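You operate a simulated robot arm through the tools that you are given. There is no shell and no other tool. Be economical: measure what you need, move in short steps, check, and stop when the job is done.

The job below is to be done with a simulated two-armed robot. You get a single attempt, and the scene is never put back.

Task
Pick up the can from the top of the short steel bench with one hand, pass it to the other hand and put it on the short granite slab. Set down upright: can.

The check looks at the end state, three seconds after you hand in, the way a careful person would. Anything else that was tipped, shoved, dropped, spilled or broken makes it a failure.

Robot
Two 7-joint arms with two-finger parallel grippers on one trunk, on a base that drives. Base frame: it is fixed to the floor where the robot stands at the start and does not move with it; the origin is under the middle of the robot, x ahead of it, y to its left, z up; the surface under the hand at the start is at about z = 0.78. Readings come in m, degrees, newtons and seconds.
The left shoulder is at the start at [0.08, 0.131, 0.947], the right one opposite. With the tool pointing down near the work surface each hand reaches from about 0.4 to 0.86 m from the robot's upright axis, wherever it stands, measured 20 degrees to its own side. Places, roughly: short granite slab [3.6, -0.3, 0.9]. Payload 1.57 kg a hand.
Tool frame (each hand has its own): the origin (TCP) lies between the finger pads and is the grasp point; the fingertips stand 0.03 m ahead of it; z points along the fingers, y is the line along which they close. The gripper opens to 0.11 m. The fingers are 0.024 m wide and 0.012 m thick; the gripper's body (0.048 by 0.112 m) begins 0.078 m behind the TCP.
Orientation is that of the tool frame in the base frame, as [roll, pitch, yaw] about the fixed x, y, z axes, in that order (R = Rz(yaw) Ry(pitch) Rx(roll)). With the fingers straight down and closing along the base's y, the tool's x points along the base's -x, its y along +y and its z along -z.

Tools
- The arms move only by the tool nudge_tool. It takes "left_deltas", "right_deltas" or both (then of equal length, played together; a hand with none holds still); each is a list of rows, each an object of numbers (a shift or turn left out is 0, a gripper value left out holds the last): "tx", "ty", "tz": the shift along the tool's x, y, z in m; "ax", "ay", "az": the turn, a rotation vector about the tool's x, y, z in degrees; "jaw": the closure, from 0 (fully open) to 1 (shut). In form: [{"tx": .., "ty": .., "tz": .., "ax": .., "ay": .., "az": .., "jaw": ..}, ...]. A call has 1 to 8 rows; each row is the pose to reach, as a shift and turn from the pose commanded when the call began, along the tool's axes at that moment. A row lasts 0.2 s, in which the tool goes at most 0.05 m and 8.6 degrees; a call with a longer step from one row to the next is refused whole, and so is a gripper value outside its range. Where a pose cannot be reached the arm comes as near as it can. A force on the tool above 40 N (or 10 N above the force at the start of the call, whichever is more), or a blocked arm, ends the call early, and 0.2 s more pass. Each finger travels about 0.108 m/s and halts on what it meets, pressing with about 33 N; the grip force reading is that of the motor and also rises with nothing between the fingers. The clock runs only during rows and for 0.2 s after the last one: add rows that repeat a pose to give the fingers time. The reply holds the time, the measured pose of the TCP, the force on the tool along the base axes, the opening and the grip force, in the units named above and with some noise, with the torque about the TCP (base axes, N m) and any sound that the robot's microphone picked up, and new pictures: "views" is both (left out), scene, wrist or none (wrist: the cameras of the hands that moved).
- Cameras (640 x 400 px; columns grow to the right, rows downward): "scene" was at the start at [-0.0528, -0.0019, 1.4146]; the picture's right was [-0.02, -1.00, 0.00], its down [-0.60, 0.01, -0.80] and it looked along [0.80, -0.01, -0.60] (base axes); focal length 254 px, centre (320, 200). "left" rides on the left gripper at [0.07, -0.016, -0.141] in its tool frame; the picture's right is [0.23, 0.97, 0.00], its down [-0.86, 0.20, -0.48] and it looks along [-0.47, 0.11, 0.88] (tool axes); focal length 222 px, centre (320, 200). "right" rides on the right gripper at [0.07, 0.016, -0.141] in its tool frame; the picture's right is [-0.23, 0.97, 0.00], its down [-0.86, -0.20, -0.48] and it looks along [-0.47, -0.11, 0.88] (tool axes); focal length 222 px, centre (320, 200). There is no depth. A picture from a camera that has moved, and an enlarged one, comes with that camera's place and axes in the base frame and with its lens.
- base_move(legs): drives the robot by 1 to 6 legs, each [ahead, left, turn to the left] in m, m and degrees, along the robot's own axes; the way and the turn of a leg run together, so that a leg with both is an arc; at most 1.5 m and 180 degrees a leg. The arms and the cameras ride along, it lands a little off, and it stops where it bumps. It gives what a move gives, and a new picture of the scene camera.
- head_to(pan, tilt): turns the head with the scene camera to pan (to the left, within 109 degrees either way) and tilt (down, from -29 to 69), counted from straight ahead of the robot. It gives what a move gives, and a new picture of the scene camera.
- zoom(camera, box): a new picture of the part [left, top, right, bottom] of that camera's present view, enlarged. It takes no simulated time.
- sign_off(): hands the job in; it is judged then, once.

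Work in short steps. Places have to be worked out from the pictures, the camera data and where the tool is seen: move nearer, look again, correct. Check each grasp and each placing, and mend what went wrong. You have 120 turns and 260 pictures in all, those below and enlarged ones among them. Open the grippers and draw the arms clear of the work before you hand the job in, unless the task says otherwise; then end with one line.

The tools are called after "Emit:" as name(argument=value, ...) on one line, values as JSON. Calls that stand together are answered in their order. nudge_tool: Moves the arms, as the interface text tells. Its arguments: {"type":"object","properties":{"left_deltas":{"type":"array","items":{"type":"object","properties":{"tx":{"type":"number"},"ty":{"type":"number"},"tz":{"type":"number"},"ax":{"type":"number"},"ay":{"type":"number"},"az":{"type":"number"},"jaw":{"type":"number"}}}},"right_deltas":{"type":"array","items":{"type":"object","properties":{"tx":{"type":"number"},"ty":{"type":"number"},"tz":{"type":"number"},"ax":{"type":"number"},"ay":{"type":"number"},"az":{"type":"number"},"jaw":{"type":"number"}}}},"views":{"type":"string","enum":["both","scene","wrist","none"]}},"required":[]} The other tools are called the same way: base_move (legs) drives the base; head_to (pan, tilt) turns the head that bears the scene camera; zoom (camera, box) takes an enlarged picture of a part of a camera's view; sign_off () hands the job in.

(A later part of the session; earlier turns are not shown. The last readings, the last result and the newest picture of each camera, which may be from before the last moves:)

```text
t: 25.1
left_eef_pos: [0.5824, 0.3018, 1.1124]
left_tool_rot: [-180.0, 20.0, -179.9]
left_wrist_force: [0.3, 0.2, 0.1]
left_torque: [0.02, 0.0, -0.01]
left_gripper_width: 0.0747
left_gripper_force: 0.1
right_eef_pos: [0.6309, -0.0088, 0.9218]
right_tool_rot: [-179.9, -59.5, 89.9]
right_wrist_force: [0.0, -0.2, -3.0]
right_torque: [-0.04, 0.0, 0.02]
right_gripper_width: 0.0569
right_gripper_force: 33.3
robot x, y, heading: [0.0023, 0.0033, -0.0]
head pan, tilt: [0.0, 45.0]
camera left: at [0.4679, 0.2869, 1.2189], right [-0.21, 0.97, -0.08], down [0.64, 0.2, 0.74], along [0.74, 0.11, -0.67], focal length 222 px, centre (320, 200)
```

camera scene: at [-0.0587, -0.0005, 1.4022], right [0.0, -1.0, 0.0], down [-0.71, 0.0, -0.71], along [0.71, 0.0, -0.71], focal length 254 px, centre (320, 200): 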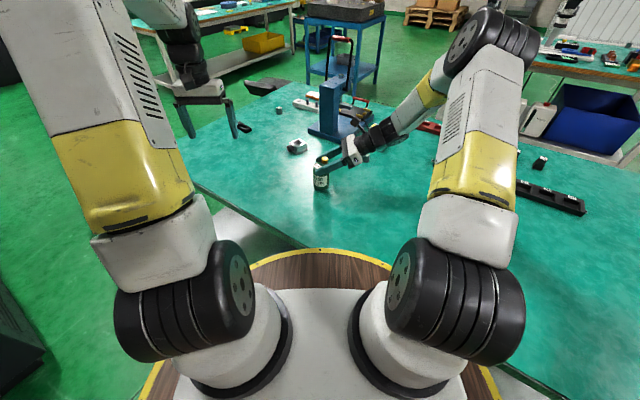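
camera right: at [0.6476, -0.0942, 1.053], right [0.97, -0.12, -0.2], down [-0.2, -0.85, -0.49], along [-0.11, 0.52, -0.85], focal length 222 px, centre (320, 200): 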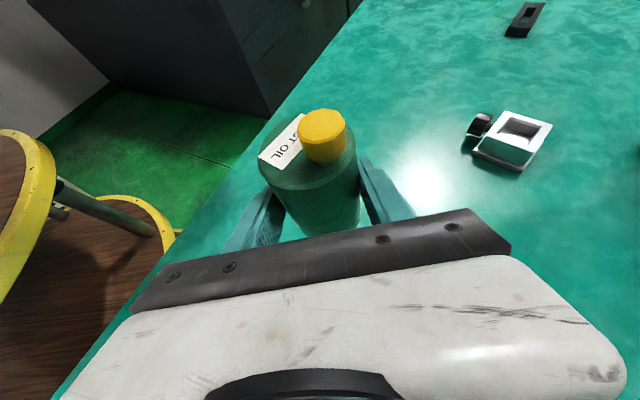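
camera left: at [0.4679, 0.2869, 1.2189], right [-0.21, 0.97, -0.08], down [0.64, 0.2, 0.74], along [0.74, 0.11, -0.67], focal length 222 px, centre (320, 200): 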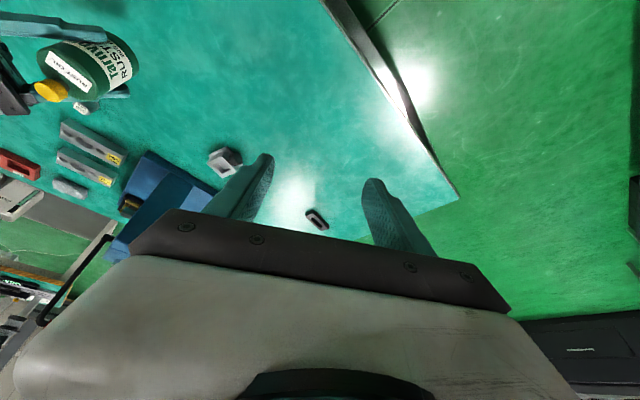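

The left hand is set. I bring it sideways to y ≈ 0.08, still above the can, and look.

Emit:
nudge_tool(left_deltas=[{"ty": -0.03}, {"ty": -0.065}, {"ty": -0.1}, {"ty": -0.14}, {"ty": -0.18}, {"ty": -0.21}, {"ty": -0.225}], views="both")

```text
t: 26.7
left_eef_pos: [0.5823, 0.0755, 1.1115]
left_tool_rot: [-180.0, 20.1, -179.9]
left_wrist_force: [0.9, -0.2, 0.0]
left_torque: [0.0, -0.01, -0.02]
left_gripper_width: 0.0746
left_gripper_force: 0.1
right_eef_pos: [0.6309, -0.0095, 0.9217]
right_tool_rot: [179.9, -59.5, 90.0]
right_wrist_force: [-1.0, -0.2, -2.8]
right_torque: [-0.03, -0.01, 0.03]
right_gripper_width: 0.0568
right_gripper_force: 33.1
robot x, y, heading: [-0.0012, -0.0003, 0.2]
head pan, tilt: [0.0, 45.0]
camera scene: at [-0.0586, -0.0005, 1.4022], right [0.0, -1.0, 0.0], down [-0.71, 0.0, -0.71], along [0.71, 0.0, -0.71], focal length 254 px, centre (320, 200)
camera left: at [0.4684, 0.0605, 1.2182], right [-0.21, 0.97, -0.08], down [0.64, 0.2, 0.74], along [0.74, 0.11, -0.67], focal length 222 px, centre (320, 200)
```

scene: 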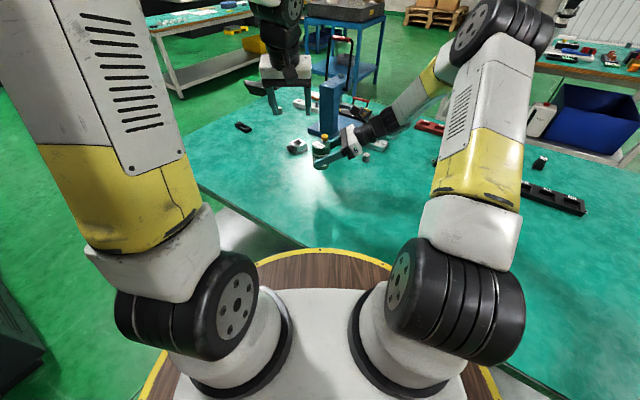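
left: 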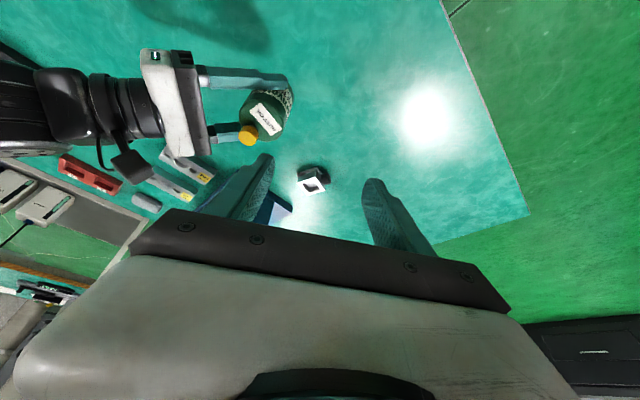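

The can's top is seen near [0.625, 0.0, 0.958], as expected. I move to the pre-grasp point 0.14 m up along the left fingers' line.

Emit:
nudge_tool(left_deltas=[{"ty": -0.025}, {"ty": -0.05}, {"ty": -0.077}, {"ty": -0.077, "tx": 0.012, "tz": 0.032}], views="both")

Emit:
zoom(camera="scene", box=[260, 80, 420, 180])

```text
t: 27.7
left_eef_pos: [0.5812, -0.0023, 1.0748]
left_tool_rot: [-180.0, 20.0, 180.0]
left_wrist_force: [0.1, 0.1, -0.9]
left_torque: [-0.02, -0.01, 0.05]
left_gripper_width: 0.0747
left_gripper_force: 0.0
right_eef_pos: [0.6321, -0.0091, 0.9221]
right_tool_rot: [180.0, -59.5, 89.9]
right_wrist_force: [-0.4, 0.2, -1.2]
right_torque: [-0.01, -0.01, -0.04]
right_gripper_width: 0.0571
right_gripper_force: 32.5
robot x, y, heading: [-0.0013, 0.0006, 0.1]
head pan, tilt: [0.0, 45.0]
camera scene: at [-0.0588, -0.0006, 1.4022], right [0.0, -1.0, 0.0], down [-0.71, 0.0, -0.71], along [0.71, 0.0, -0.71], focal length 254 px, centre (320, 200)
camera left: at [0.4688, -0.0176, 1.1825], right [-0.21, 0.97, -0.08], down [0.64, 0.2, 0.74], along [0.74, 0.11, -0.67], focal length 222 px, centre (320, 200)
```

scene: 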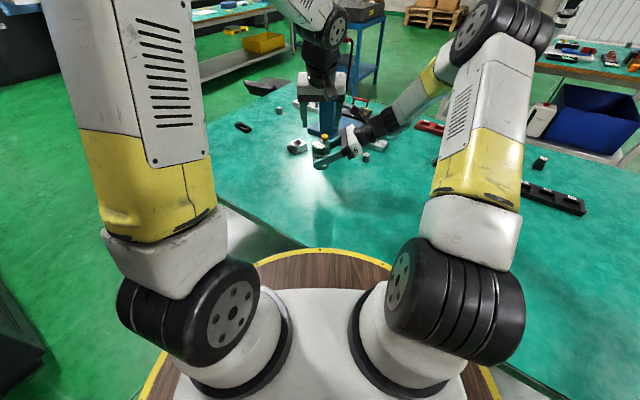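
left: 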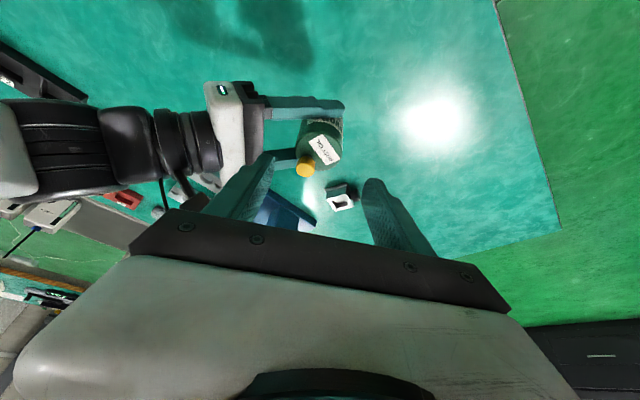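

```text
4.00 times, centred on (340, 130) of scene
camera zoom: at [-0.0588, -0.0006, 1.4022], right [0.0, -1.0, 0.0], down [-0.71, 0.0, -0.71], along [0.71, 0.0, -0.71], focal length 1018 px, centre (240, 480)
```

zoom: 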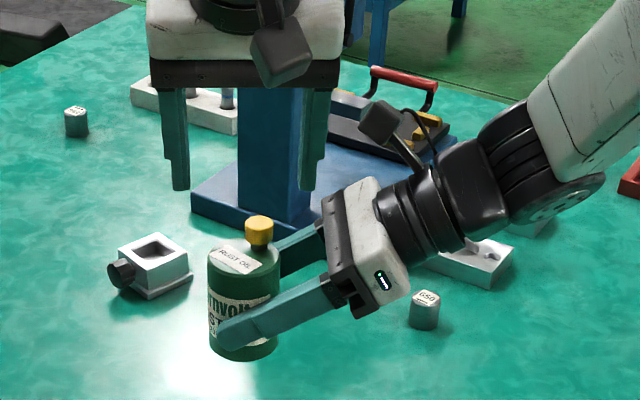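

Left fingers and can are aligned in y. I descend 0.075 m along the finger line and check the clearance.

Emit:
nudge_tool(left_deltas=[{"tz": 0.025}, {"tz": 0.05}, {"tz": 0.075}], views="wrist")

Emit:
zoom(camera="scene", box=[260, 80, 420, 180])

```text
t: 28.5
left_eef_pos: [0.6057, -0.0017, 1.0044]
left_tool_rot: [180.0, 20.0, 179.9]
left_wrist_force: [0.5, -0.1, -1.1]
left_torque: [-0.01, -0.02, 0.01]
left_gripper_width: 0.0748
left_gripper_force: 0.1
right_eef_pos: [0.6301, -0.0085, 0.9218]
right_tool_rot: [-180.0, -59.5, 90.0]
right_wrist_force: [-1.0, -0.4, -2.7]
right_torque: [0.02, -0.03, -0.03]
right_gripper_width: 0.0569
right_gripper_force: 33.0
robot x, y, heading: [0.0026, 0.0001, -0.1]
head pan, tilt: [0.0, 45.0]
camera left: at [0.4931, -0.0167, 1.1137], right [-0.21, 0.97, -0.08], down [0.64, 0.2, 0.74], along [0.74, 0.11, -0.67], focal length 222 px, centre (320, 200)
```

left: 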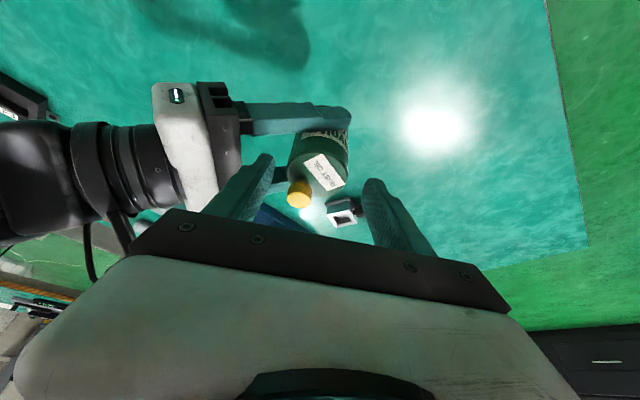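

```text
4.00 times, centred on (340, 130) of scene
camera zoom: at [-0.0589, -0.0006, 1.4022], right [0.0, -1.0, 0.0], down [-0.71, 0.0, -0.71], along [0.71, 0.0, -0.71], focal length 1018 px, centre (240, 480)
```

zoom: 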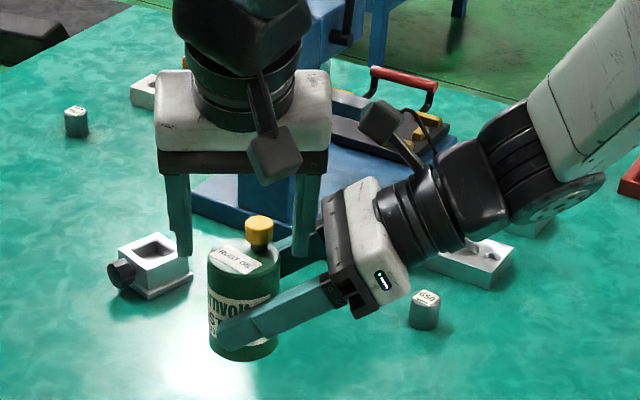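

Fingers straddle the cap with about 1 cm to the right palm. I descend the remaining 0.062 m slowly.

Emit:
nudge_tool(left_deltas=[{"tz": 0.015}, {"tz": 0.03}, {"tz": 0.045}, {"tz": 0.055}, {"tz": 0.062}], views="wrist")

Emit:
zoom(camera="scene", box=[260, 80, 420, 180])

```text
t: 29.7
left_eef_pos: [0.6285, -0.0019, 0.9473]
left_tool_rot: [180.0, 20.1, -180.0]
left_wrist_force: [1.0, 0.3, 0.3]
left_torque: [0.02, 0.01, 0.01]
left_gripper_width: 0.0749
left_gripper_force: 0.1
right_eef_pos: [0.6313, -0.01, 0.9217]
right_tool_rot: [179.9, -59.6, 90.0]
right_wrist_force: [0.3, 0.2, -2.9]
right_torque: [-0.01, -0.03, -0.05]
right_gripper_width: 0.057
right_gripper_force: 33.4
robot x, y, heading: [0.0018, -0.001, 0.2]
head pan, tilt: [0.0, 45.0]
camera left: at [0.5146, -0.0169, 1.0549], right [-0.21, 0.97, -0.08], down [0.64, 0.2, 0.74], along [0.74, 0.11, -0.67], focal length 222 px, centre (320, 200)
```

left: 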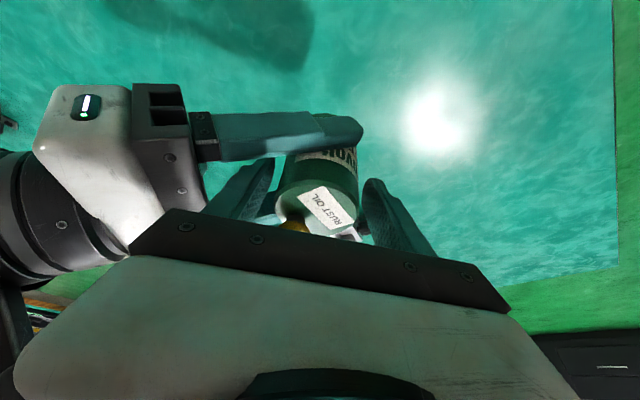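

```text
4.00 times, centred on (340, 130) of scene
camera zoom: at [-0.0587, -0.0006, 1.4022], right [0.0, -1.0, 0.0], down [-0.71, 0.0, -0.71], along [0.71, 0.0, -0.71], focal length 1018 px, centre (240, 480)
```

zoom: 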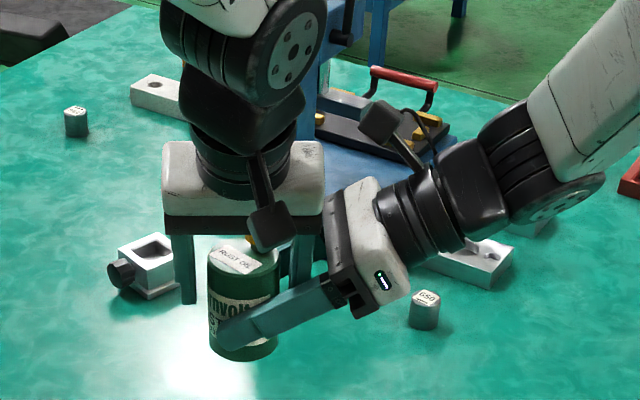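

The left fingers straddle the upper body cleanly. I go 6 mm deeper and close the left hand while the right holds on.

Emit:
nudge_tool(left_deltas=[{"tz": 0.006}, {"tz": 0.006, "jaw": 0.5}, {"tz": 0.006, "jaw": 1}, {"tz": 0.006, "jaw": 1}, {"tz": 0.006, "jaw": 1}, {"tz": 0.006, "jaw": 1}], views="wrist")

Emit:
zoom(camera="scene", box=[260, 80, 420, 180])

```text
t: 31.1
left_eef_pos: [0.6301, -0.0023, 0.9412]
left_tool_rot: [-179.9, 20.1, -180.0]
left_wrist_force: [-2.2, -10.4, 0.6]
left_torque: [0.14, 0.0, 0.13]
left_gripper_width: 0.057
left_gripper_force: 33.3
right_eef_pos: [0.6318, -0.0095, 0.9219]
right_tool_rot: [180.0, -59.5, 90.1]
right_wrist_force: [1.1, 9.4, -2.5]
right_torque: [-0.36, 0.1, -0.11]
right_gripper_width: 0.0573
right_gripper_force: 33.0
robot x, y, heading: [-0.0038, 0.0015, -0.1]
head pan, tilt: [0.0, 45.0]
camera left: at [0.5168, -0.017, 1.0491], right [-0.21, 0.97, -0.08], down [0.64, 0.2, 0.74], along [0.74, 0.11, -0.67], focal length 222 px, centre (320, 200)
```

left: 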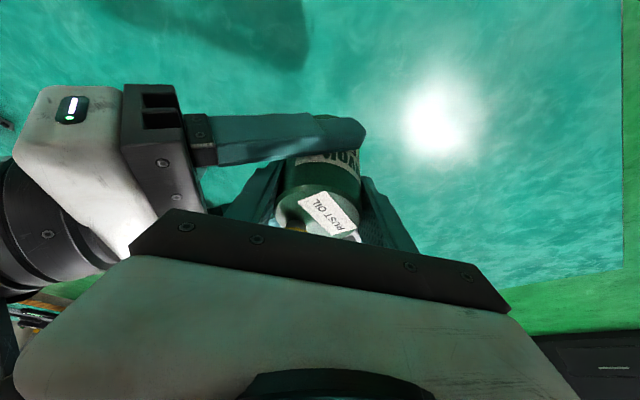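

```text
4.00 times, centred on (340, 130) of scene
camera zoom: at [-0.0586, -0.0007, 1.4022], right [0.0, -1.0, 0.0], down [-0.71, 0.0, -0.71], along [0.71, 0.0, -0.71], focal length 1018 px, centre (240, 480)
```

zoom: 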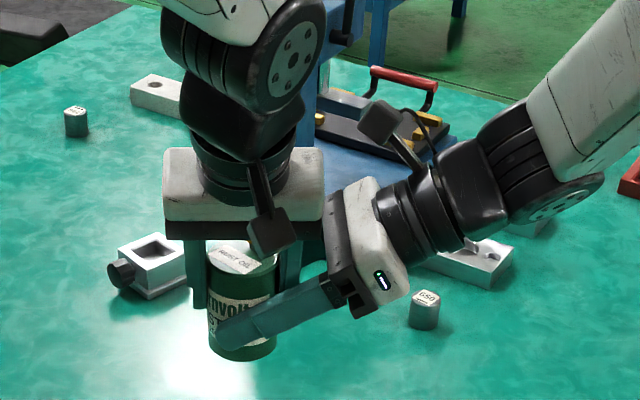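

Both hands hold (57 mm each, about 33 N). I open the right hand.

Emit:
nudge_tool(right_deltas=[{"jaw": 0.45}, {"jaw": 0.3}, {"jaw": 0}, {"jaw": 0}], views="none")

Emit:
zoom(camera="scene", box=[260, 80, 420, 180])

```text
t: 32.1
left_eef_pos: [0.6298, -0.0005, 0.9412]
left_tool_rot: [-180.0, 20.0, -179.9]
left_wrist_force: [0.1, 0.0, 0.2]
left_torque: [0.0, 0.02, -0.02]
left_gripper_width: 0.0571
left_gripper_force: 32.8
right_eef_pos: [0.6311, -0.0099, 0.9217]
right_tool_rot: [180.0, -59.5, 90.1]
right_wrist_force: [0.0, 0.5, 0.8]
right_torque: [-0.04, -0.02, 0.02]
right_gripper_width: 0.11
right_gripper_force: 0.0
robot x, y, heading: [0.0006, 0.0012, 0.0]
head pan, tilt: [0.0, 45.0]
```

```text
4.00 times, centred on (340, 130) of scene
camera zoom: at [-0.0586, -0.0007, 1.4022], right [0.0, -1.0, 0.0], down [-0.71, 0.0, -0.71], along [0.71, 0.0, -0.71], focal length 1018 px, centre (240, 480)
```

zoom: 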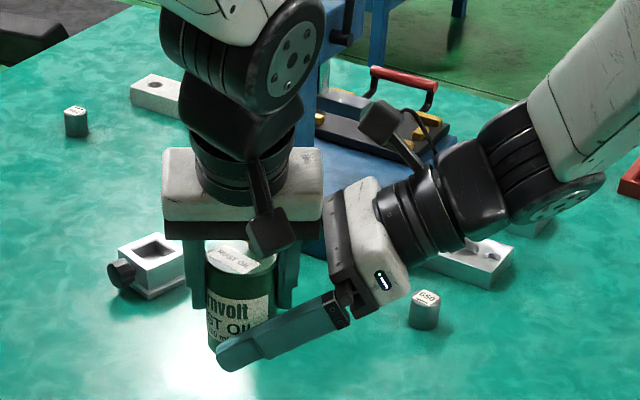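

The left hand holds the can alone. I withdraw the right hand back along its own finger line.

Emit:
nudge_tool(right_deltas=[{"tz": -0.02}, {"tz": -0.045}, {"tz": -0.08}, {"tz": -0.12}, {"tz": -0.16}, {"tz": -0.19}], views="scene")

Emit:
zoom(camera="scene", box=[260, 80, 420, 180])

Emit:
zoom(camera="left", box=[160, 60, 480, 260])

```text
t: 33.5
left_eef_pos: [0.6304, -0.0011, 0.9412]
left_tool_rot: [-180.0, 20.0, -180.0]
left_wrist_force: [-0.1, 1.0, -0.8]
left_torque: [0.01, 0.0, -0.02]
left_gripper_width: 0.0571
left_gripper_force: 33.2
right_eef_pos: [0.6295, -0.1697, 1.0165]
right_tool_rot: [-179.8, -59.6, 90.0]
right_wrist_force: [0.3, 0.0, 0.4]
right_torque: [-0.01, -0.02, 0.04]
right_gripper_width: 0.1101
right_gripper_force: 0.1
robot x, y, heading: [-0.0024, 0.0014, 0.1]
head pan, tilt: [0.0, 45.0]
camera scene: at [-0.0585, -0.0005, 1.4022], right [0.0, -1.0, 0.0], down [-0.71, 0.0, -0.71], along [0.71, 0.0, -0.71], focal length 254 px, centre (320, 200)
```

scene: 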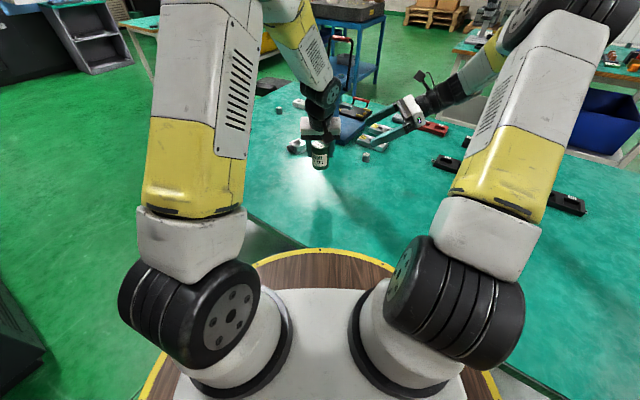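

```text
4.00 times, centred on (340, 130) of scene
camera zoom: at [-0.0585, -0.0005, 1.4022], right [0.0, -1.0, 0.0], down [-0.71, 0.0, -0.71], along [0.71, 0.0, -0.71], focal length 1018 px, centre (240, 480)
```

zoom: 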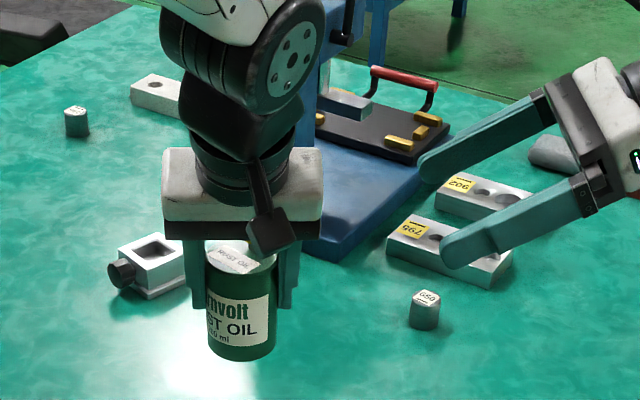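

```text
2.00 times, centred on (320, 160) of left
camera zoom: at [0.517, -0.0161, 1.0489], right [-0.21, 0.97, -0.08], down [0.64, 0.2, 0.74], along [0.74, 0.11, -0.67], focal length 444 px, centre (320, 280)
```

zoom: 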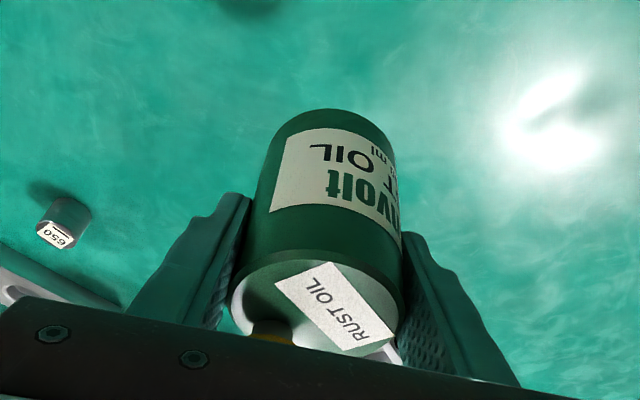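

The handover succeeded. I draw both arms in for travelling: gently for the left with the can, and the right back towards its shoulder.

Emit:
nudge_tool(left_deltas=[{"tx": 0.004, "ty": 0.006, "tz": -0.01}, {"tx": 0.012, "ty": 0.019, "tz": -0.03}, {"tx": 0.021, "ty": 0.033, "tz": -0.05}, {"tx": 0.03, "ty": 0.048, "tz": -0.073}, {"tx": 0.04, "ty": 0.064, "tz": -0.096}, {"tx": 0.05, "ty": 0.08, "tz": -0.12}, {"tx": 0.058, "ty": 0.093, "tz": -0.14}, {"tx": 0.062, "ty": 0.1, "tz": -0.15}], right_deltas=[{"tx": -0.003, "ty": -0.02, "tz": -0.012}, {"tx": -0.007, "ty": -0.045, "tz": -0.026}, {"tx": -0.011, "ty": -0.07, "tz": -0.04}, {"tx": -0.015, "ty": -0.095, "tz": -0.055}, {"tx": -0.019, "ty": -0.12, "tz": -0.07}, {"tx": -0.023, "ty": -0.14, "tz": -0.085}, {"tx": -0.027, "ty": -0.16, "tz": -0.1}, {"tx": -0.03, "ty": -0.18, "tz": -0.11}], views="both")

```text
t: 35.3
left_eef_pos: [0.5209, 0.0988, 1.0613]
left_tool_rot: [-179.9, 20.0, 180.0]
left_wrist_force: [-0.5, 0.6, -2.0]
left_torque: [-0.01, 0.03, -0.04]
left_gripper_width: 0.0571
left_gripper_force: 33.2
right_eef_pos: [0.4498, -0.2817, 1.0454]
right_tool_rot: [180.0, -59.6, 90.0]
right_wrist_force: [0.7, -0.2, -0.9]
right_torque: [0.02, 0.01, 0.02]
right_gripper_width: 0.1099
right_gripper_force: 0.0
robot x, y, heading: [-0.0019, -0.0006, 0.2]
head pan, tilt: [0.0, 45.0]
camera scene: at [-0.0584, -0.0006, 1.4022], right [0.0, -1.0, 0.0], down [-0.71, 0.0, -0.71], along [0.71, 0.0, -0.71], focal length 254 px, centre (320, 200)
camera right: at [0.4658, -0.3666, 1.1776], right [0.97, -0.12, -0.2], down [-0.2, -0.85, -0.49], along [-0.11, 0.52, -0.85], focal length 222 px, centre (320, 200)
camera left: at [0.407, 0.084, 1.1682], right [-0.21, 0.97, -0.08], down [0.64, 0.2, 0.74], along [0.74, 0.11, -0.67], focal length 222 px, centre (320, 200)
```

scene: 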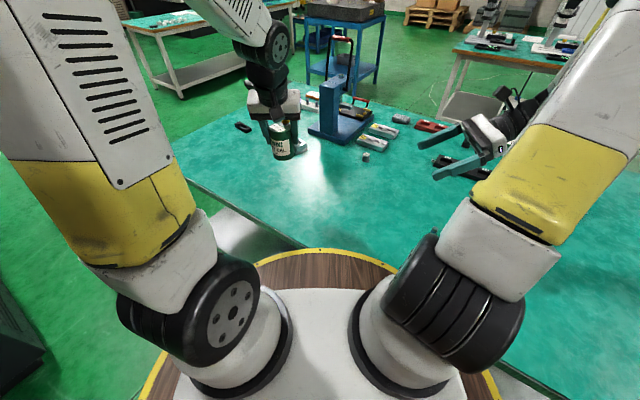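
right: 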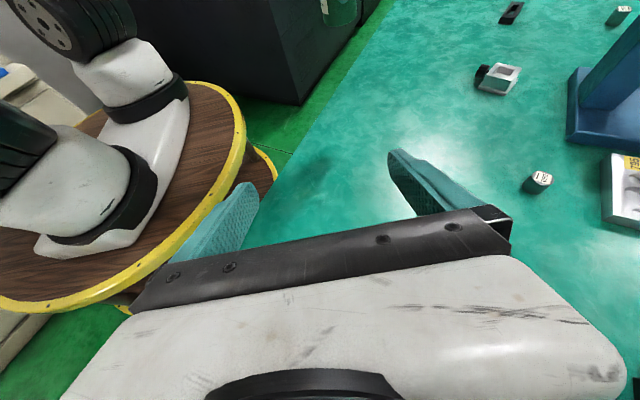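
left: 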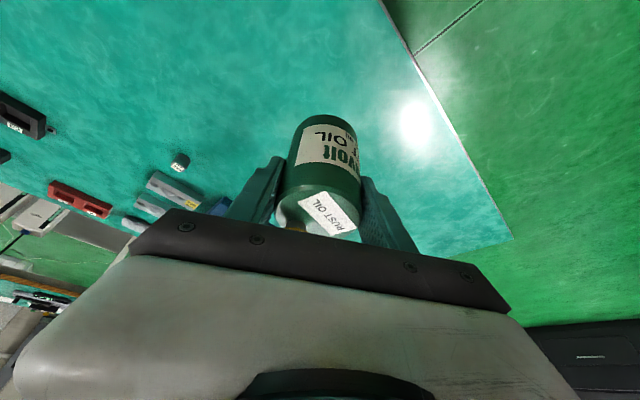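

The can is secure. Before driving I look at the left side and behind-left for clearances.

Emit:
head_to(pan=85, tilt=35)

Emit:
head_to(pan=45, tilt=25)

```text
t: 36.9
left_eef_pos: [0.5212, 0.0979, 1.0602]
left_tool_rot: [-179.9, 20.0, -180.0]
left_wrist_force: [0.4, 0.0, -1.9]
left_torque: [-0.03, -0.01, -0.01]
left_gripper_width: 0.0573
left_gripper_force: 33.2
right_eef_pos: [0.4491, -0.2818, 1.0458]
right_tool_rot: [180.0, -59.5, 90.1]
right_wrist_force: [-0.2, 0.3, -0.2]
right_torque: [0.0, 0.02, -0.03]
right_gripper_width: 0.1099
right_gripper_force: 0.0
robot x, y, heading: [-0.0014, 0.0015, 0.2]
head pan, tilt: [85.0, 35.0]
camera scene: at [-0.1323, 0.0871, 1.417], right [1.0, -0.09, 0.0], down [-0.05, -0.57, -0.82], along [0.07, 0.82, -0.57], focal length 254 px, centre (320, 200)
```

scene: 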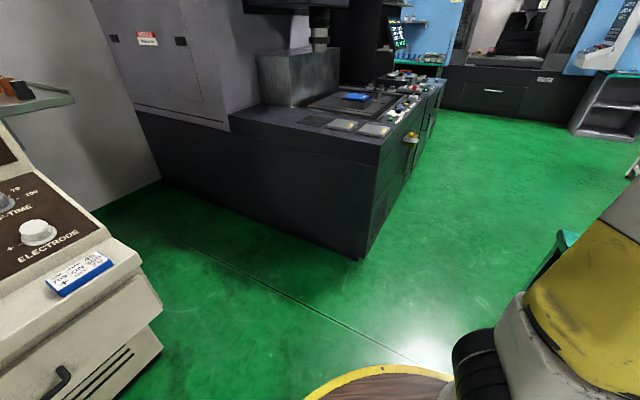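

```text
t: 37.9
left_eef_pos: [0.5205, 0.0991, 1.0604]
left_tool_rot: [180.0, 20.0, -180.0]
left_wrist_force: [0.4, 0.0, -2.9]
left_torque: [-0.01, -0.03, -0.02]
left_gripper_width: 0.057
left_gripper_force: 32.6
right_eef_pos: [0.4506, -0.2826, 1.0457]
right_tool_rot: [180.0, -59.5, 90.0]
right_wrist_force: [-0.3, 0.5, 0.2]
right_torque: [-0.03, -0.01, 0.04]
right_gripper_width: 0.11
right_gripper_force: 0.1
robot x, y, heading: [0.0007, -0.0043, 0.1]
head pan, tilt: [45.0, 25.0]
camera scene: at [-0.0749, 0.0645, 1.4328], right [0.71, -0.71, 0.0], down [-0.3, -0.3, -0.91], along [0.64, 0.64, -0.42], focal length 254 px, centre (320, 200)
```

scene: 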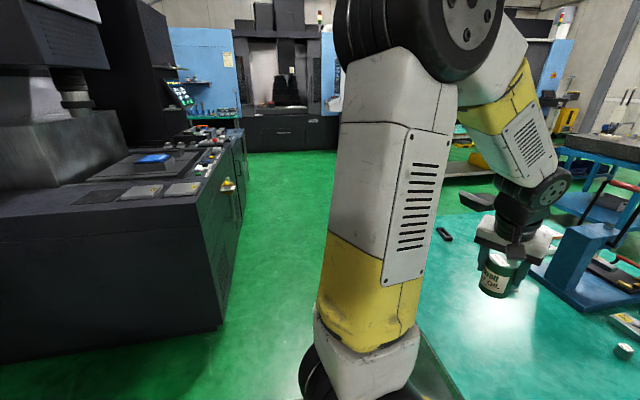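

The gap between the bench's left corner (~[0.83, 0.72]) and the machine's corner (~[0.3, 1.34]) is about 0.8 m, enough if I pass through its middle without turning. I drive the first leg.

Emit:
base_move(legs=[[0.25, 0.61, 0]])

Emit:
zoom(camera="left", box=[160, 60, 480, 260])

```text
t: 41.6
left_eef_pos: [0.7719, 0.7209, 1.0601]
left_tool_rot: [180.0, 20.0, -179.7]
left_wrist_force: [-0.4, 1.4, -2.7]
left_torque: [0.0, -0.03, 0.0]
left_gripper_width: 0.057
left_gripper_force: 32.8
right_eef_pos: [0.7031, 0.3406, 1.0466]
right_tool_rot: [180.0, -59.5, 90.3]
right_wrist_force: [-0.3, -0.1, -0.3]
right_torque: [-0.04, 0.01, 0.0]
right_gripper_width: 0.11
right_gripper_force: 0.0
robot x, y, heading: [0.2532, 0.6191, 0.4]
head pan, tilt: [45.0, 25.0]
camera scene: at [0.1773, 0.6845, 1.4328], right [0.71, -0.7, 0.0], down [-0.3, -0.3, -0.91], along [0.64, 0.64, -0.42], focal length 254 px, centre (320, 200)
```

scene: 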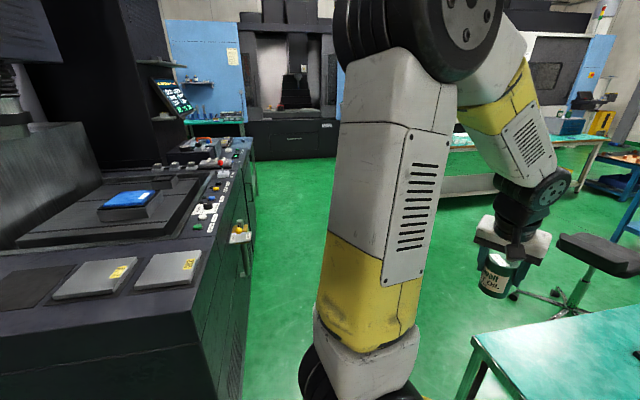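

```text
2.00 times, centred on (320, 160) of left
camera zoom: at [0.6591, 0.7062, 1.1682], right [-0.22, 0.97, -0.08], down [0.64, 0.2, 0.74], along [0.74, 0.11, -0.67], focal length 444 px, centre (320, 280)
```

zoom: 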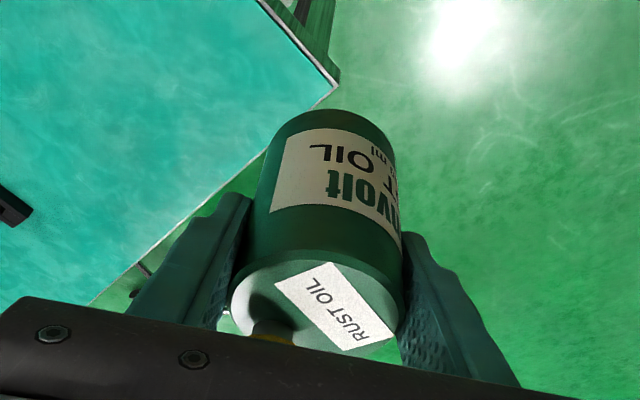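

The can didn't shift. The dark object is a castor stool near [2.35, 0.45]; I'll pass well to its left. I go on through the gap.

Emit:
base_move(legs=[[0.32, 0.41, 0], [0.4, 0.3, 0], [0.45, 0.22, 0]])

Emit:
head_to(pan=-25, tilt=25)

```text
t: 49.9
left_eef_pos: [1.9571, 1.6591, 1.0602]
left_tool_rot: [-179.9, 20.0, 179.4]
left_wrist_force: [-0.1, 0.1, -3.5]
left_torque: [0.0, -0.01, 0.02]
left_gripper_width: 0.057
left_gripper_force: 32.8
right_eef_pos: [1.8823, 1.2803, 1.045]
right_tool_rot: [-179.9, -59.5, 89.4]
right_wrist_force: [-0.4, 0.0, -0.9]
right_torque: [-0.01, 0.03, 0.0]
right_gripper_width: 0.11
right_gripper_force: 0.1
robot x, y, heading: [1.4356, 1.5689, -0.8]
head pan, tilt: [45.0, 25.0]
camera scene: at [1.362, 1.6325, 1.4328], right [0.7, -0.71, 0.0], down [-0.3, -0.3, -0.91], along [0.65, 0.63, -0.42], focal length 254 px, centre (320, 200)
```

scene: 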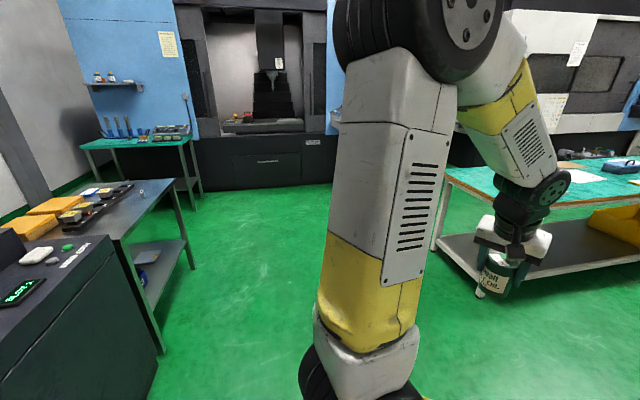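

```text
t: 51.3
left_eef_pos: [1.9579, 1.66, 1.0601]
left_tool_rot: [180.0, 20.0, 179.4]
left_wrist_force: [-0.4, -0.2, -3.2]
left_torque: [0.01, -0.06, 0.0]
left_gripper_width: 0.0572
left_gripper_force: 32.7
right_eef_pos: [1.8831, 1.2815, 1.0466]
right_tool_rot: [179.9, -59.6, 89.4]
right_wrist_force: [-1.0, 1.0, 1.0]
right_torque: [-0.02, 0.01, 0.01]
right_gripper_width: 0.1099
right_gripper_force: 0.0
robot x, y, heading: [1.4351, 1.5677, -0.6]
head pan, tilt: [-25.0, 25.0]
camera scene: at [1.3793, 1.5283, 1.4328], right [-0.43, -0.9, 0.0], down [-0.38, 0.18, -0.91], along [0.82, -0.39, -0.42], focal length 254 px, centre (320, 200)
```

scene: 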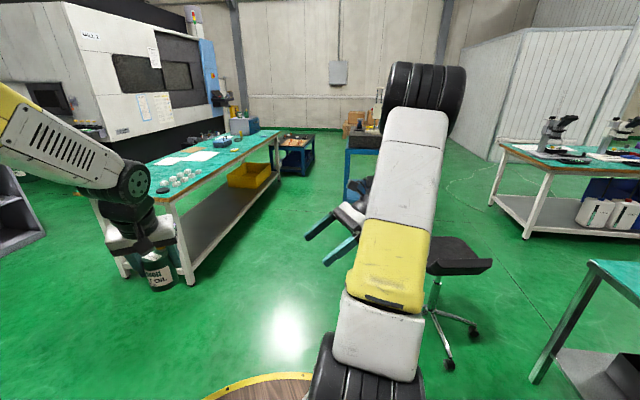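

The way ahead between the stool and the long bench is wide. I drive to about [2.5, 1.0] and turn 30° right so as to face the slab's side.

Emit:
base_move(legs=[[1.05, -0.56, 0], [0, 0, -30]])

Emit:
head_to(pan=-15, tilt=25)

```text
t: 58.8
left_eef_pos: [2.9591, 0.7932, 1.0602]
left_tool_rot: [179.9, 20.1, 147.6]
left_wrist_force: [0.3, -0.8, -2.6]
left_torque: [0.01, 0.01, -0.01]
left_gripper_width: 0.0569
left_gripper_force: 33.4
right_eef_pos: [2.6949, 0.5101, 1.046]
right_tool_rot: [180.0, -59.5, 57.3]
right_wrist_force: [-0.6, 0.1, 0.6]
right_torque: [-0.04, 0.02, 0.01]
right_gripper_width: 0.11
right_gripper_force: 0.1
robot x, y, heading: [2.4734, 0.9922, -32.5]
head pan, tilt: [-25.0, 25.0]
camera scene: at [2.3988, 0.9865, 1.4328], right [-0.84, -0.54, 0.0], down [-0.23, 0.36, -0.91], along [0.49, -0.76, -0.42], focal length 254 px, centre (320, 200)
```

scene: 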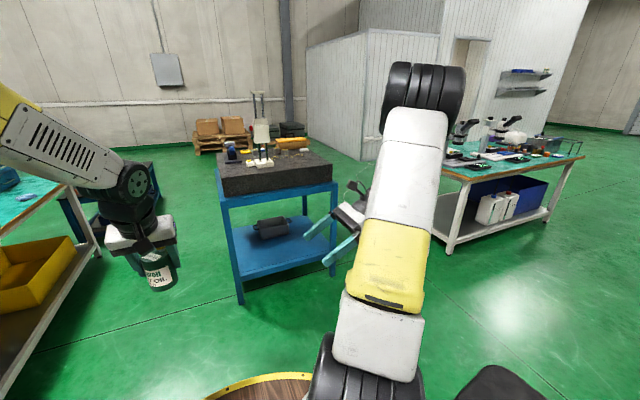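

```text
t: 59.5
left_eef_pos: [2.9593, 0.7924, 1.0599]
left_tool_rot: [180.0, 19.9, 147.5]
left_wrist_force: [-0.3, -0.2, -3.4]
left_torque: [0.02, -0.05, 0.02]
left_gripper_width: 0.0569
left_gripper_force: 32.7
right_eef_pos: [2.6968, 0.5104, 1.0465]
right_tool_rot: [180.0, -59.5, 57.3]
right_wrist_force: [-0.2, -0.4, -0.6]
right_torque: [-0.01, -0.01, -0.03]
right_gripper_width: 0.1099
right_gripper_force: 0.2
robot x, y, heading: [2.468, 0.9906, -32.3]
head pan, tilt: [-15.0, 25.0]
camera scene: at [2.4115, 0.9962, 1.4328], right [-0.74, -0.67, 0.0], down [-0.29, 0.31, -0.91], along [0.61, -0.67, -0.42], focal length 254 px, centre (320, 200)
```

scene: 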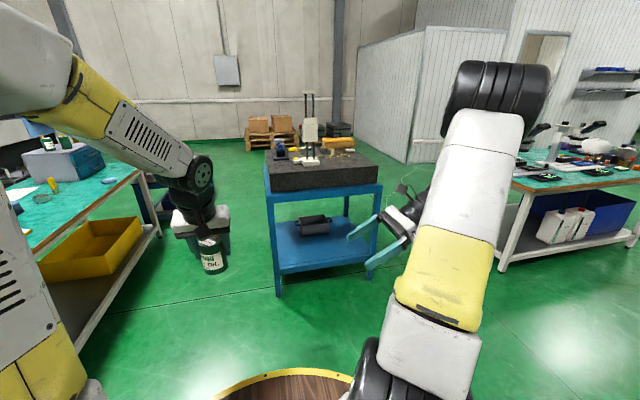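

I zoom in on the slab's top to find a free spot.

Emit:
zoom(camera="scene", box=[245, 85, 405, 195])

```text
3.64 times, centred on (325, 140) of scene
camera zoom: at [2.4115, 0.9962, 1.4328], right [-0.74, -0.67, 0.0], down [-0.29, 0.31, -0.91], along [0.61, -0.67, -0.42], focal length 925 px, centre (302, 418)
```

zoom: 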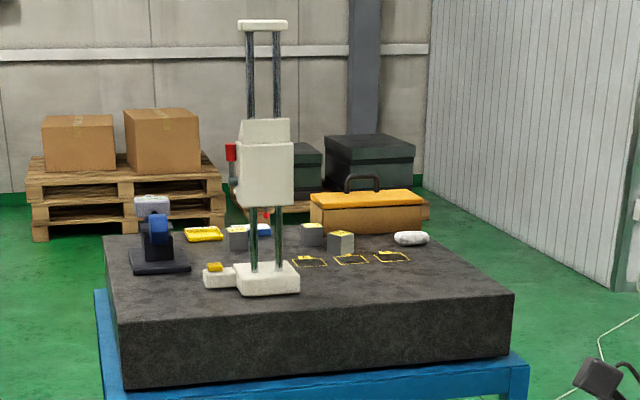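

The front strip on the right half of the slab's near side is free. I raise both hands 6 cm for clearance, then drive in a dog-leg that avoids the stool and stop a bit short.

Emit:
nudge_tool(left_deltas=[{"tx": -0.004, "tz": -0.012}, {"tx": -0.011, "tz": -0.03}, {"tx": -0.017, "tz": -0.048}, {"tx": -0.0205, "tz": -0.0564}], right_deltas=[{"tx": 0.013, "tz": -0.008}, {"tx": 0.026, "tz": -0.015}, {"tx": 0.039, "tz": -0.023}, {"tx": 0.052, "tz": -0.03}], views="none")

Emit:
base_move(legs=[[0.667, -0.158, 0], [0.168, -0.517, 0]])

Emit:
head_to(pan=0, tilt=40)

```text
t: 60.5
left_eef_pos: [2.9594, 0.7917, 1.1208]
left_tool_rot: [-180.0, 20.0, 147.5]
left_wrist_force: [-0.2, -0.7, -2.0]
left_torque: [-0.02, 0.0, 0.01]
left_gripper_width: 0.0572
left_gripper_force: 33.4
right_eef_pos: [2.6954, 0.5118, 1.1082]
right_tool_rot: [-180.0, -59.6, 57.5]
right_wrist_force: [-0.3, -0.5, -0.5]
right_torque: [0.0, 0.0, -0.03]
right_gripper_width: 0.1101
right_gripper_force: 0.0
robot x, y, heading: [2.4657, 0.9895, -32.6]
head pan, tilt: [-15.0, 25.0]
```

```text
t: 67.0
left_eef_pos: [3.2689, -0.2377, 1.1227]
left_tool_rot: [-180.0, 19.9, 145.8]
left_wrist_force: [0.6, 0.4, -2.9]
left_torque: [0.01, 0.01, 0.02]
left_gripper_width: 0.0569
left_gripper_force: 33.4
right_eef_pos: [2.998, -0.5103, 1.1074]
right_tool_rot: [180.0, -59.5, 55.7]
right_wrist_force: [0.1, 0.4, 0.1]
right_torque: [-0.02, 0.05, 0.0]
right_gripper_width: 0.1099
right_gripper_force: 0.1
robot x, y, heading: [2.7863, -0.0243, -34.2]
head pan, tilt: [-15.0, 25.0]
camera scene: at [2.728, -0.0176, 1.4328], right [-0.76, -0.65, 0.0], down [-0.28, 0.32, -0.91], along [0.59, -0.69, -0.42], focal length 254 px, centre (320, 200)
```

scene: 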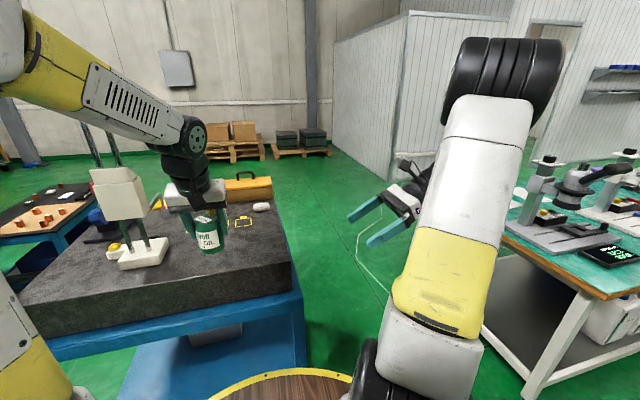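

```text
t: 67.8
left_eef_pos: [3.2691, -0.2391, 1.1221]
left_tool_rot: [-179.9, 19.9, 145.6]
left_wrist_force: [0.3, 0.2, -3.2]
left_torque: [-0.01, -0.03, -0.01]
left_gripper_width: 0.0568
left_gripper_force: 33.0
right_eef_pos: [2.9972, -0.5108, 1.107]
right_tool_rot: [180.0, -59.6, 55.7]
right_wrist_force: [-0.1, 0.2, -0.8]
right_torque: [-0.01, -0.04, -0.04]
right_gripper_width: 0.1104
right_gripper_force: 0.1
robot x, y, heading: [2.7843, -0.0244, -34.4]
head pan, tilt: [0.0, 40.0]
camera scene: at [2.7381, 0.0042, 1.4095], right [-0.56, -0.83, 0.0], down [-0.53, 0.36, -0.77], along [0.63, -0.43, -0.64], focal length 254 px, centre (320, 200)
```

scene: 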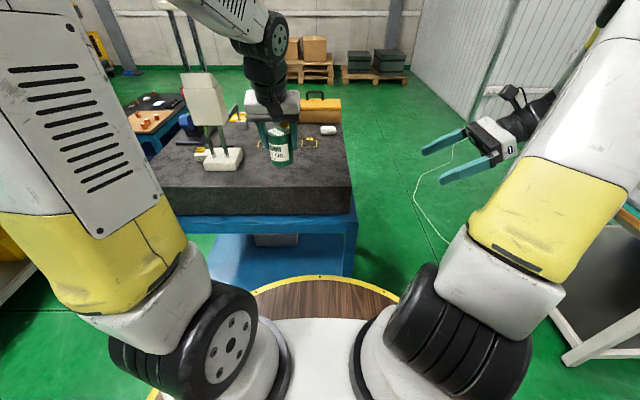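

The slab's top comes out at z ≈ 0.95 by triangulation. I choose the free spot P ≈ [3.38, -0.345], about 11 cm inside the near edge and clear of the gauge and the marks. I move the can above it first.

Emit:
nudge_tool(left_deltas=[{"tx": -0.008, "ty": -0.001, "tz": 0.003}, {"tx": -0.026, "ty": -0.005, "tz": 0.0095}, {"tx": -0.048, "ty": -0.009, "tz": 0.0175}, {"tx": -0.071, "ty": -0.013, "tz": 0.026}, {"tx": -0.094, "ty": -0.017, "tz": 0.034}, {"tx": -0.117, "ty": -0.021, "tz": 0.0426}, {"tx": -0.135, "ty": -0.024, "tz": 0.049}, {"tx": -0.142, "ty": -0.025, "tz": 0.0517}], views="both")

Emit:
zoom(camera="scene", box=[160, 70, 360, 195])

```text
t: 69.5
left_eef_pos: [3.3816, -0.3444, 1.123]
left_tool_rot: [180.0, 20.1, 145.7]
left_wrist_force: [-0.4, 0.5, -2.0]
left_torque: [0.01, -0.01, -0.01]
left_gripper_width: 0.057
left_gripper_force: 32.4
right_eef_pos: [2.9973, -0.5106, 1.1079]
right_tool_rot: [179.9, -59.5, 55.7]
right_wrist_force: [-0.2, -0.1, 0.2]
right_torque: [0.01, 0.01, -0.02]
right_gripper_width: 0.11
right_gripper_force: 0.0
robot x, y, heading: [2.7892, -0.0246, -34.3]
head pan, tilt: [0.0, 40.0]
camera scene: at [2.7381, 0.0043, 1.4095], right [-0.56, -0.83, 0.0], down [-0.53, 0.36, -0.77], along [0.63, -0.43, -0.64], focal length 254 px, centre (320, 200)
camera left: at [3.278, -0.2923, 1.2316], right [0.37, 0.92, -0.08], down [0.64, -0.2, 0.74], along [0.67, -0.33, -0.67], focal length 222 px, centre (320, 200)
```

scene: 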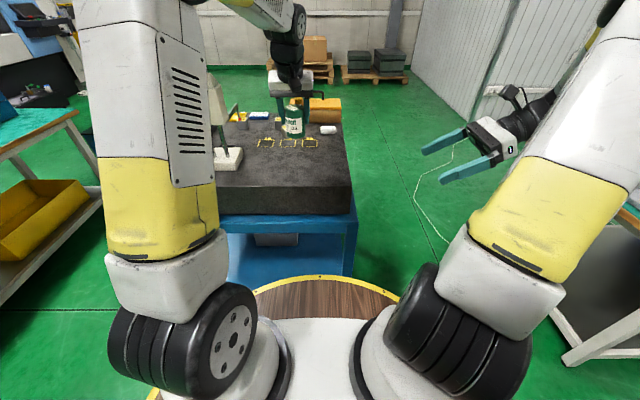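
left: 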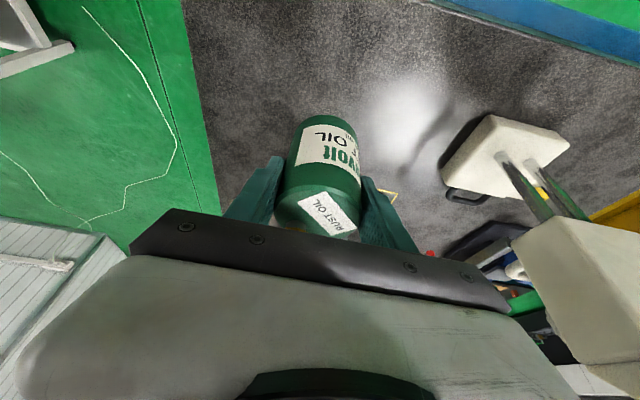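

```text
3.20 times, centred on (260, 132) of scene
camera zoom: at [2.7381, 0.0043, 1.4095], right [-0.56, -0.83, 0.0], down [-0.53, 0.36, -0.77], along [0.63, -0.43, -0.64], focal length 814 px, centre (512, 416)
```

zoom: 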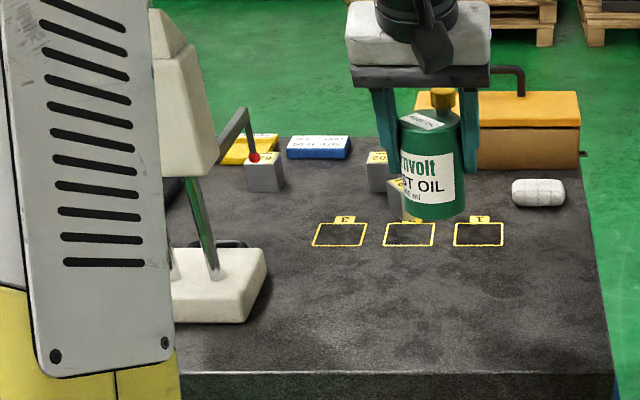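

The spot below the can is free (it projects just in front of the three yellow marks). I lower straight down 8.5 cm and look.

Emit:
nudge_tool(left_deltas=[{"tx": 0.003, "tz": 0.008}, {"tx": 0.008, "tz": 0.022}, {"tx": 0.014, "tz": 0.038}, {"tx": 0.02, "tz": 0.054}, {"tx": 0.025, "tz": 0.069}, {"tx": 0.029, "tz": 0.08}], views="wrist")

Emit:
zoom(camera="scene", box=[200, 90, 360, 190])

```text
t: 71.0
left_eef_pos: [3.3805, -0.3459, 1.0382]
left_tool_rot: [-180.0, 20.0, 145.7]
left_wrist_force: [-0.4, 0.1, -1.9]
left_torque: [-0.03, 0.0, -0.02]
left_gripper_width: 0.057
left_gripper_force: 34.0
right_eef_pos: [2.9971, -0.5115, 1.1065]
right_tool_rot: [-180.0, -59.5, 55.6]
right_wrist_force: [0.0, 0.4, 0.5]
right_torque: [0.0, 0.0, 0.02]
right_gripper_width: 0.1102
right_gripper_force: 0.1
robot x, y, heading: [2.7823, -0.0243, -34.4]
head pan, tilt: [0.0, 40.0]
camera left: at [3.2775, -0.2938, 1.1458], right [0.37, 0.92, -0.08], down [0.64, -0.2, 0.74], along [0.67, -0.33, -0.67], focal length 222 px, centre (320, 200)
```

left: 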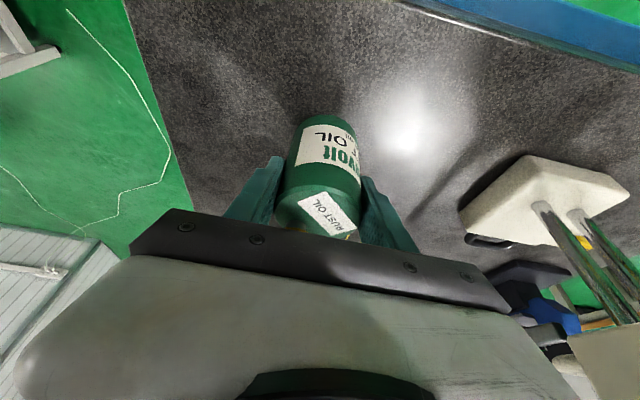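

```text
4.00 times, centred on (280, 140) of scene
camera zoom: at [2.7381, 0.0042, 1.4095], right [-0.56, -0.83, 0.0], down [-0.53, 0.36, -0.77], along [0.63, -0.43, -0.64], focal length 1018 px, centre (480, 440)
```

zoom: 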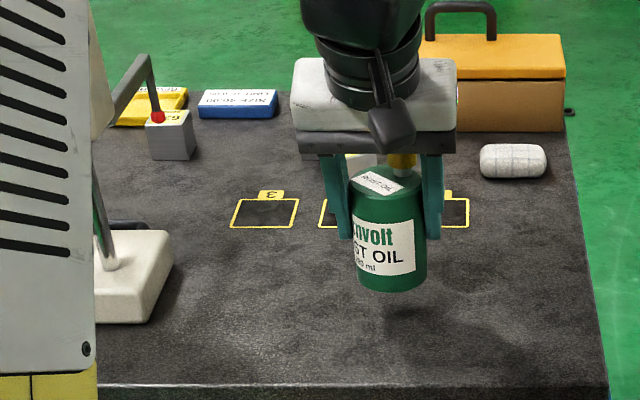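

About 2.5 cm is left judging by the shadow. I lower 18 mm more, in small rows.

Emit:
nudge_tool(left_deltas=[{"tx": 0.0014, "tz": 0.0038}, {"tx": 0.0027, "tz": 0.0075}, {"tx": 0.0041, "tz": 0.0113}, {"tx": 0.0055, "tz": 0.015}, {"tx": 0.0062, "tz": 0.017}], views="none")

Emit:
zoom(camera="scene", box=[250, 100, 350, 180])

```text
t: 72.2
left_eef_pos: [3.3804, -0.3452, 1.0184]
left_tool_rot: [180.0, 20.0, 145.7]
left_wrist_force: [-0.1, -0.3, -2.8]
left_torque: [0.03, 0.0, 0.0]
left_gripper_width: 0.057
left_gripper_force: 33.1
right_eef_pos: [2.9973, -0.5114, 1.1066]
right_tool_rot: [180.0, -59.5, 55.6]
right_wrist_force: [-0.1, 0.6, -0.6]
right_torque: [-0.01, -0.02, 0.0]
right_gripper_width: 0.1102
right_gripper_force: 0.1
robot x, y, heading: [2.7822, -0.0238, -34.4]
head pan, tilt: [0.0, 40.0]
```

```text
5.00 times, centred on (300, 140) of scene
camera zoom: at [2.7382, 0.0042, 1.4095], right [-0.56, -0.83, 0.0], down [-0.53, 0.36, -0.77], along [0.63, -0.43, -0.64], focal length 1272 px, centre (420, 500)
```

zoom: 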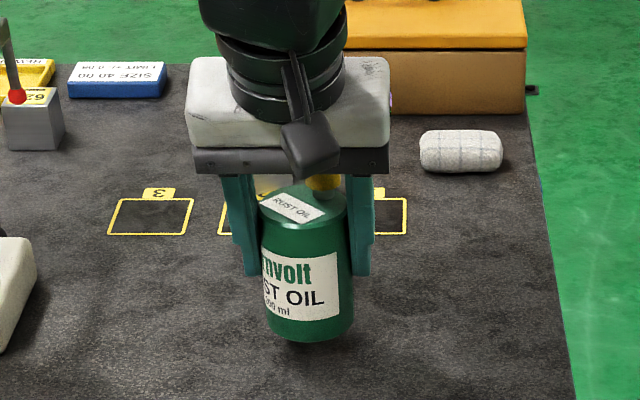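

The base is just above the slab and there is no contact force yet. I go down in 2 mm rows.

Emit:
nudge_tool(left_deltas=[{"tx": 0.0007, "tz": 0.0019}, {"tx": 0.0014, "tz": 0.0038}, {"tx": 0.002, "tz": 0.0056}], views="none")

Emit:
zoom(camera="scene", box=[260, 120, 340, 180])

```text
t: 73.0
left_eef_pos: [3.3793, -0.3445, 1.0126]
left_tool_rot: [180.0, 20.0, 145.6]
left_wrist_force: [-0.4, -0.4, -2.5]
left_torque: [0.0, 0.0, 0.03]
left_gripper_width: 0.0569
left_gripper_force: 32.9
right_eef_pos: [2.9979, -0.5112, 1.1083]
right_tool_rot: [180.0, -59.5, 55.6]
right_wrist_force: [0.3, -0.4, 0.1]
right_torque: [-0.01, 0.0, -0.03]
right_gripper_width: 0.1099
right_gripper_force: 0.0
robot x, y, heading: [2.7845, -0.0282, -34.4]
head pan, tilt: [0.0, 40.0]
```

```text
6.67 times, centred on (300, 150) of scene
camera zoom: at [2.7382, 0.0042, 1.4095], right [-0.56, -0.83, 0.0], down [-0.53, 0.36, -0.77], along [0.63, -0.43, -0.64], focal length 1696 px, centre (453, 533)
```

zoom: 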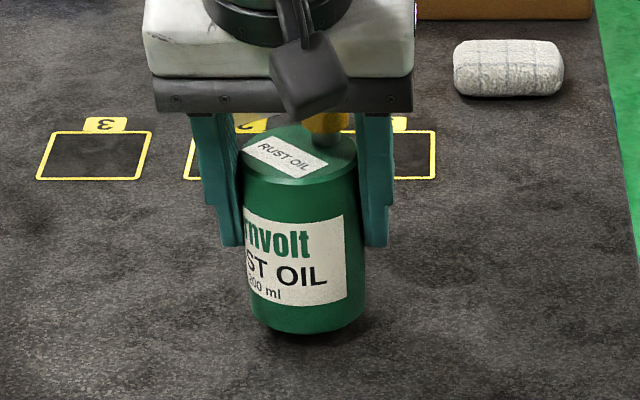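

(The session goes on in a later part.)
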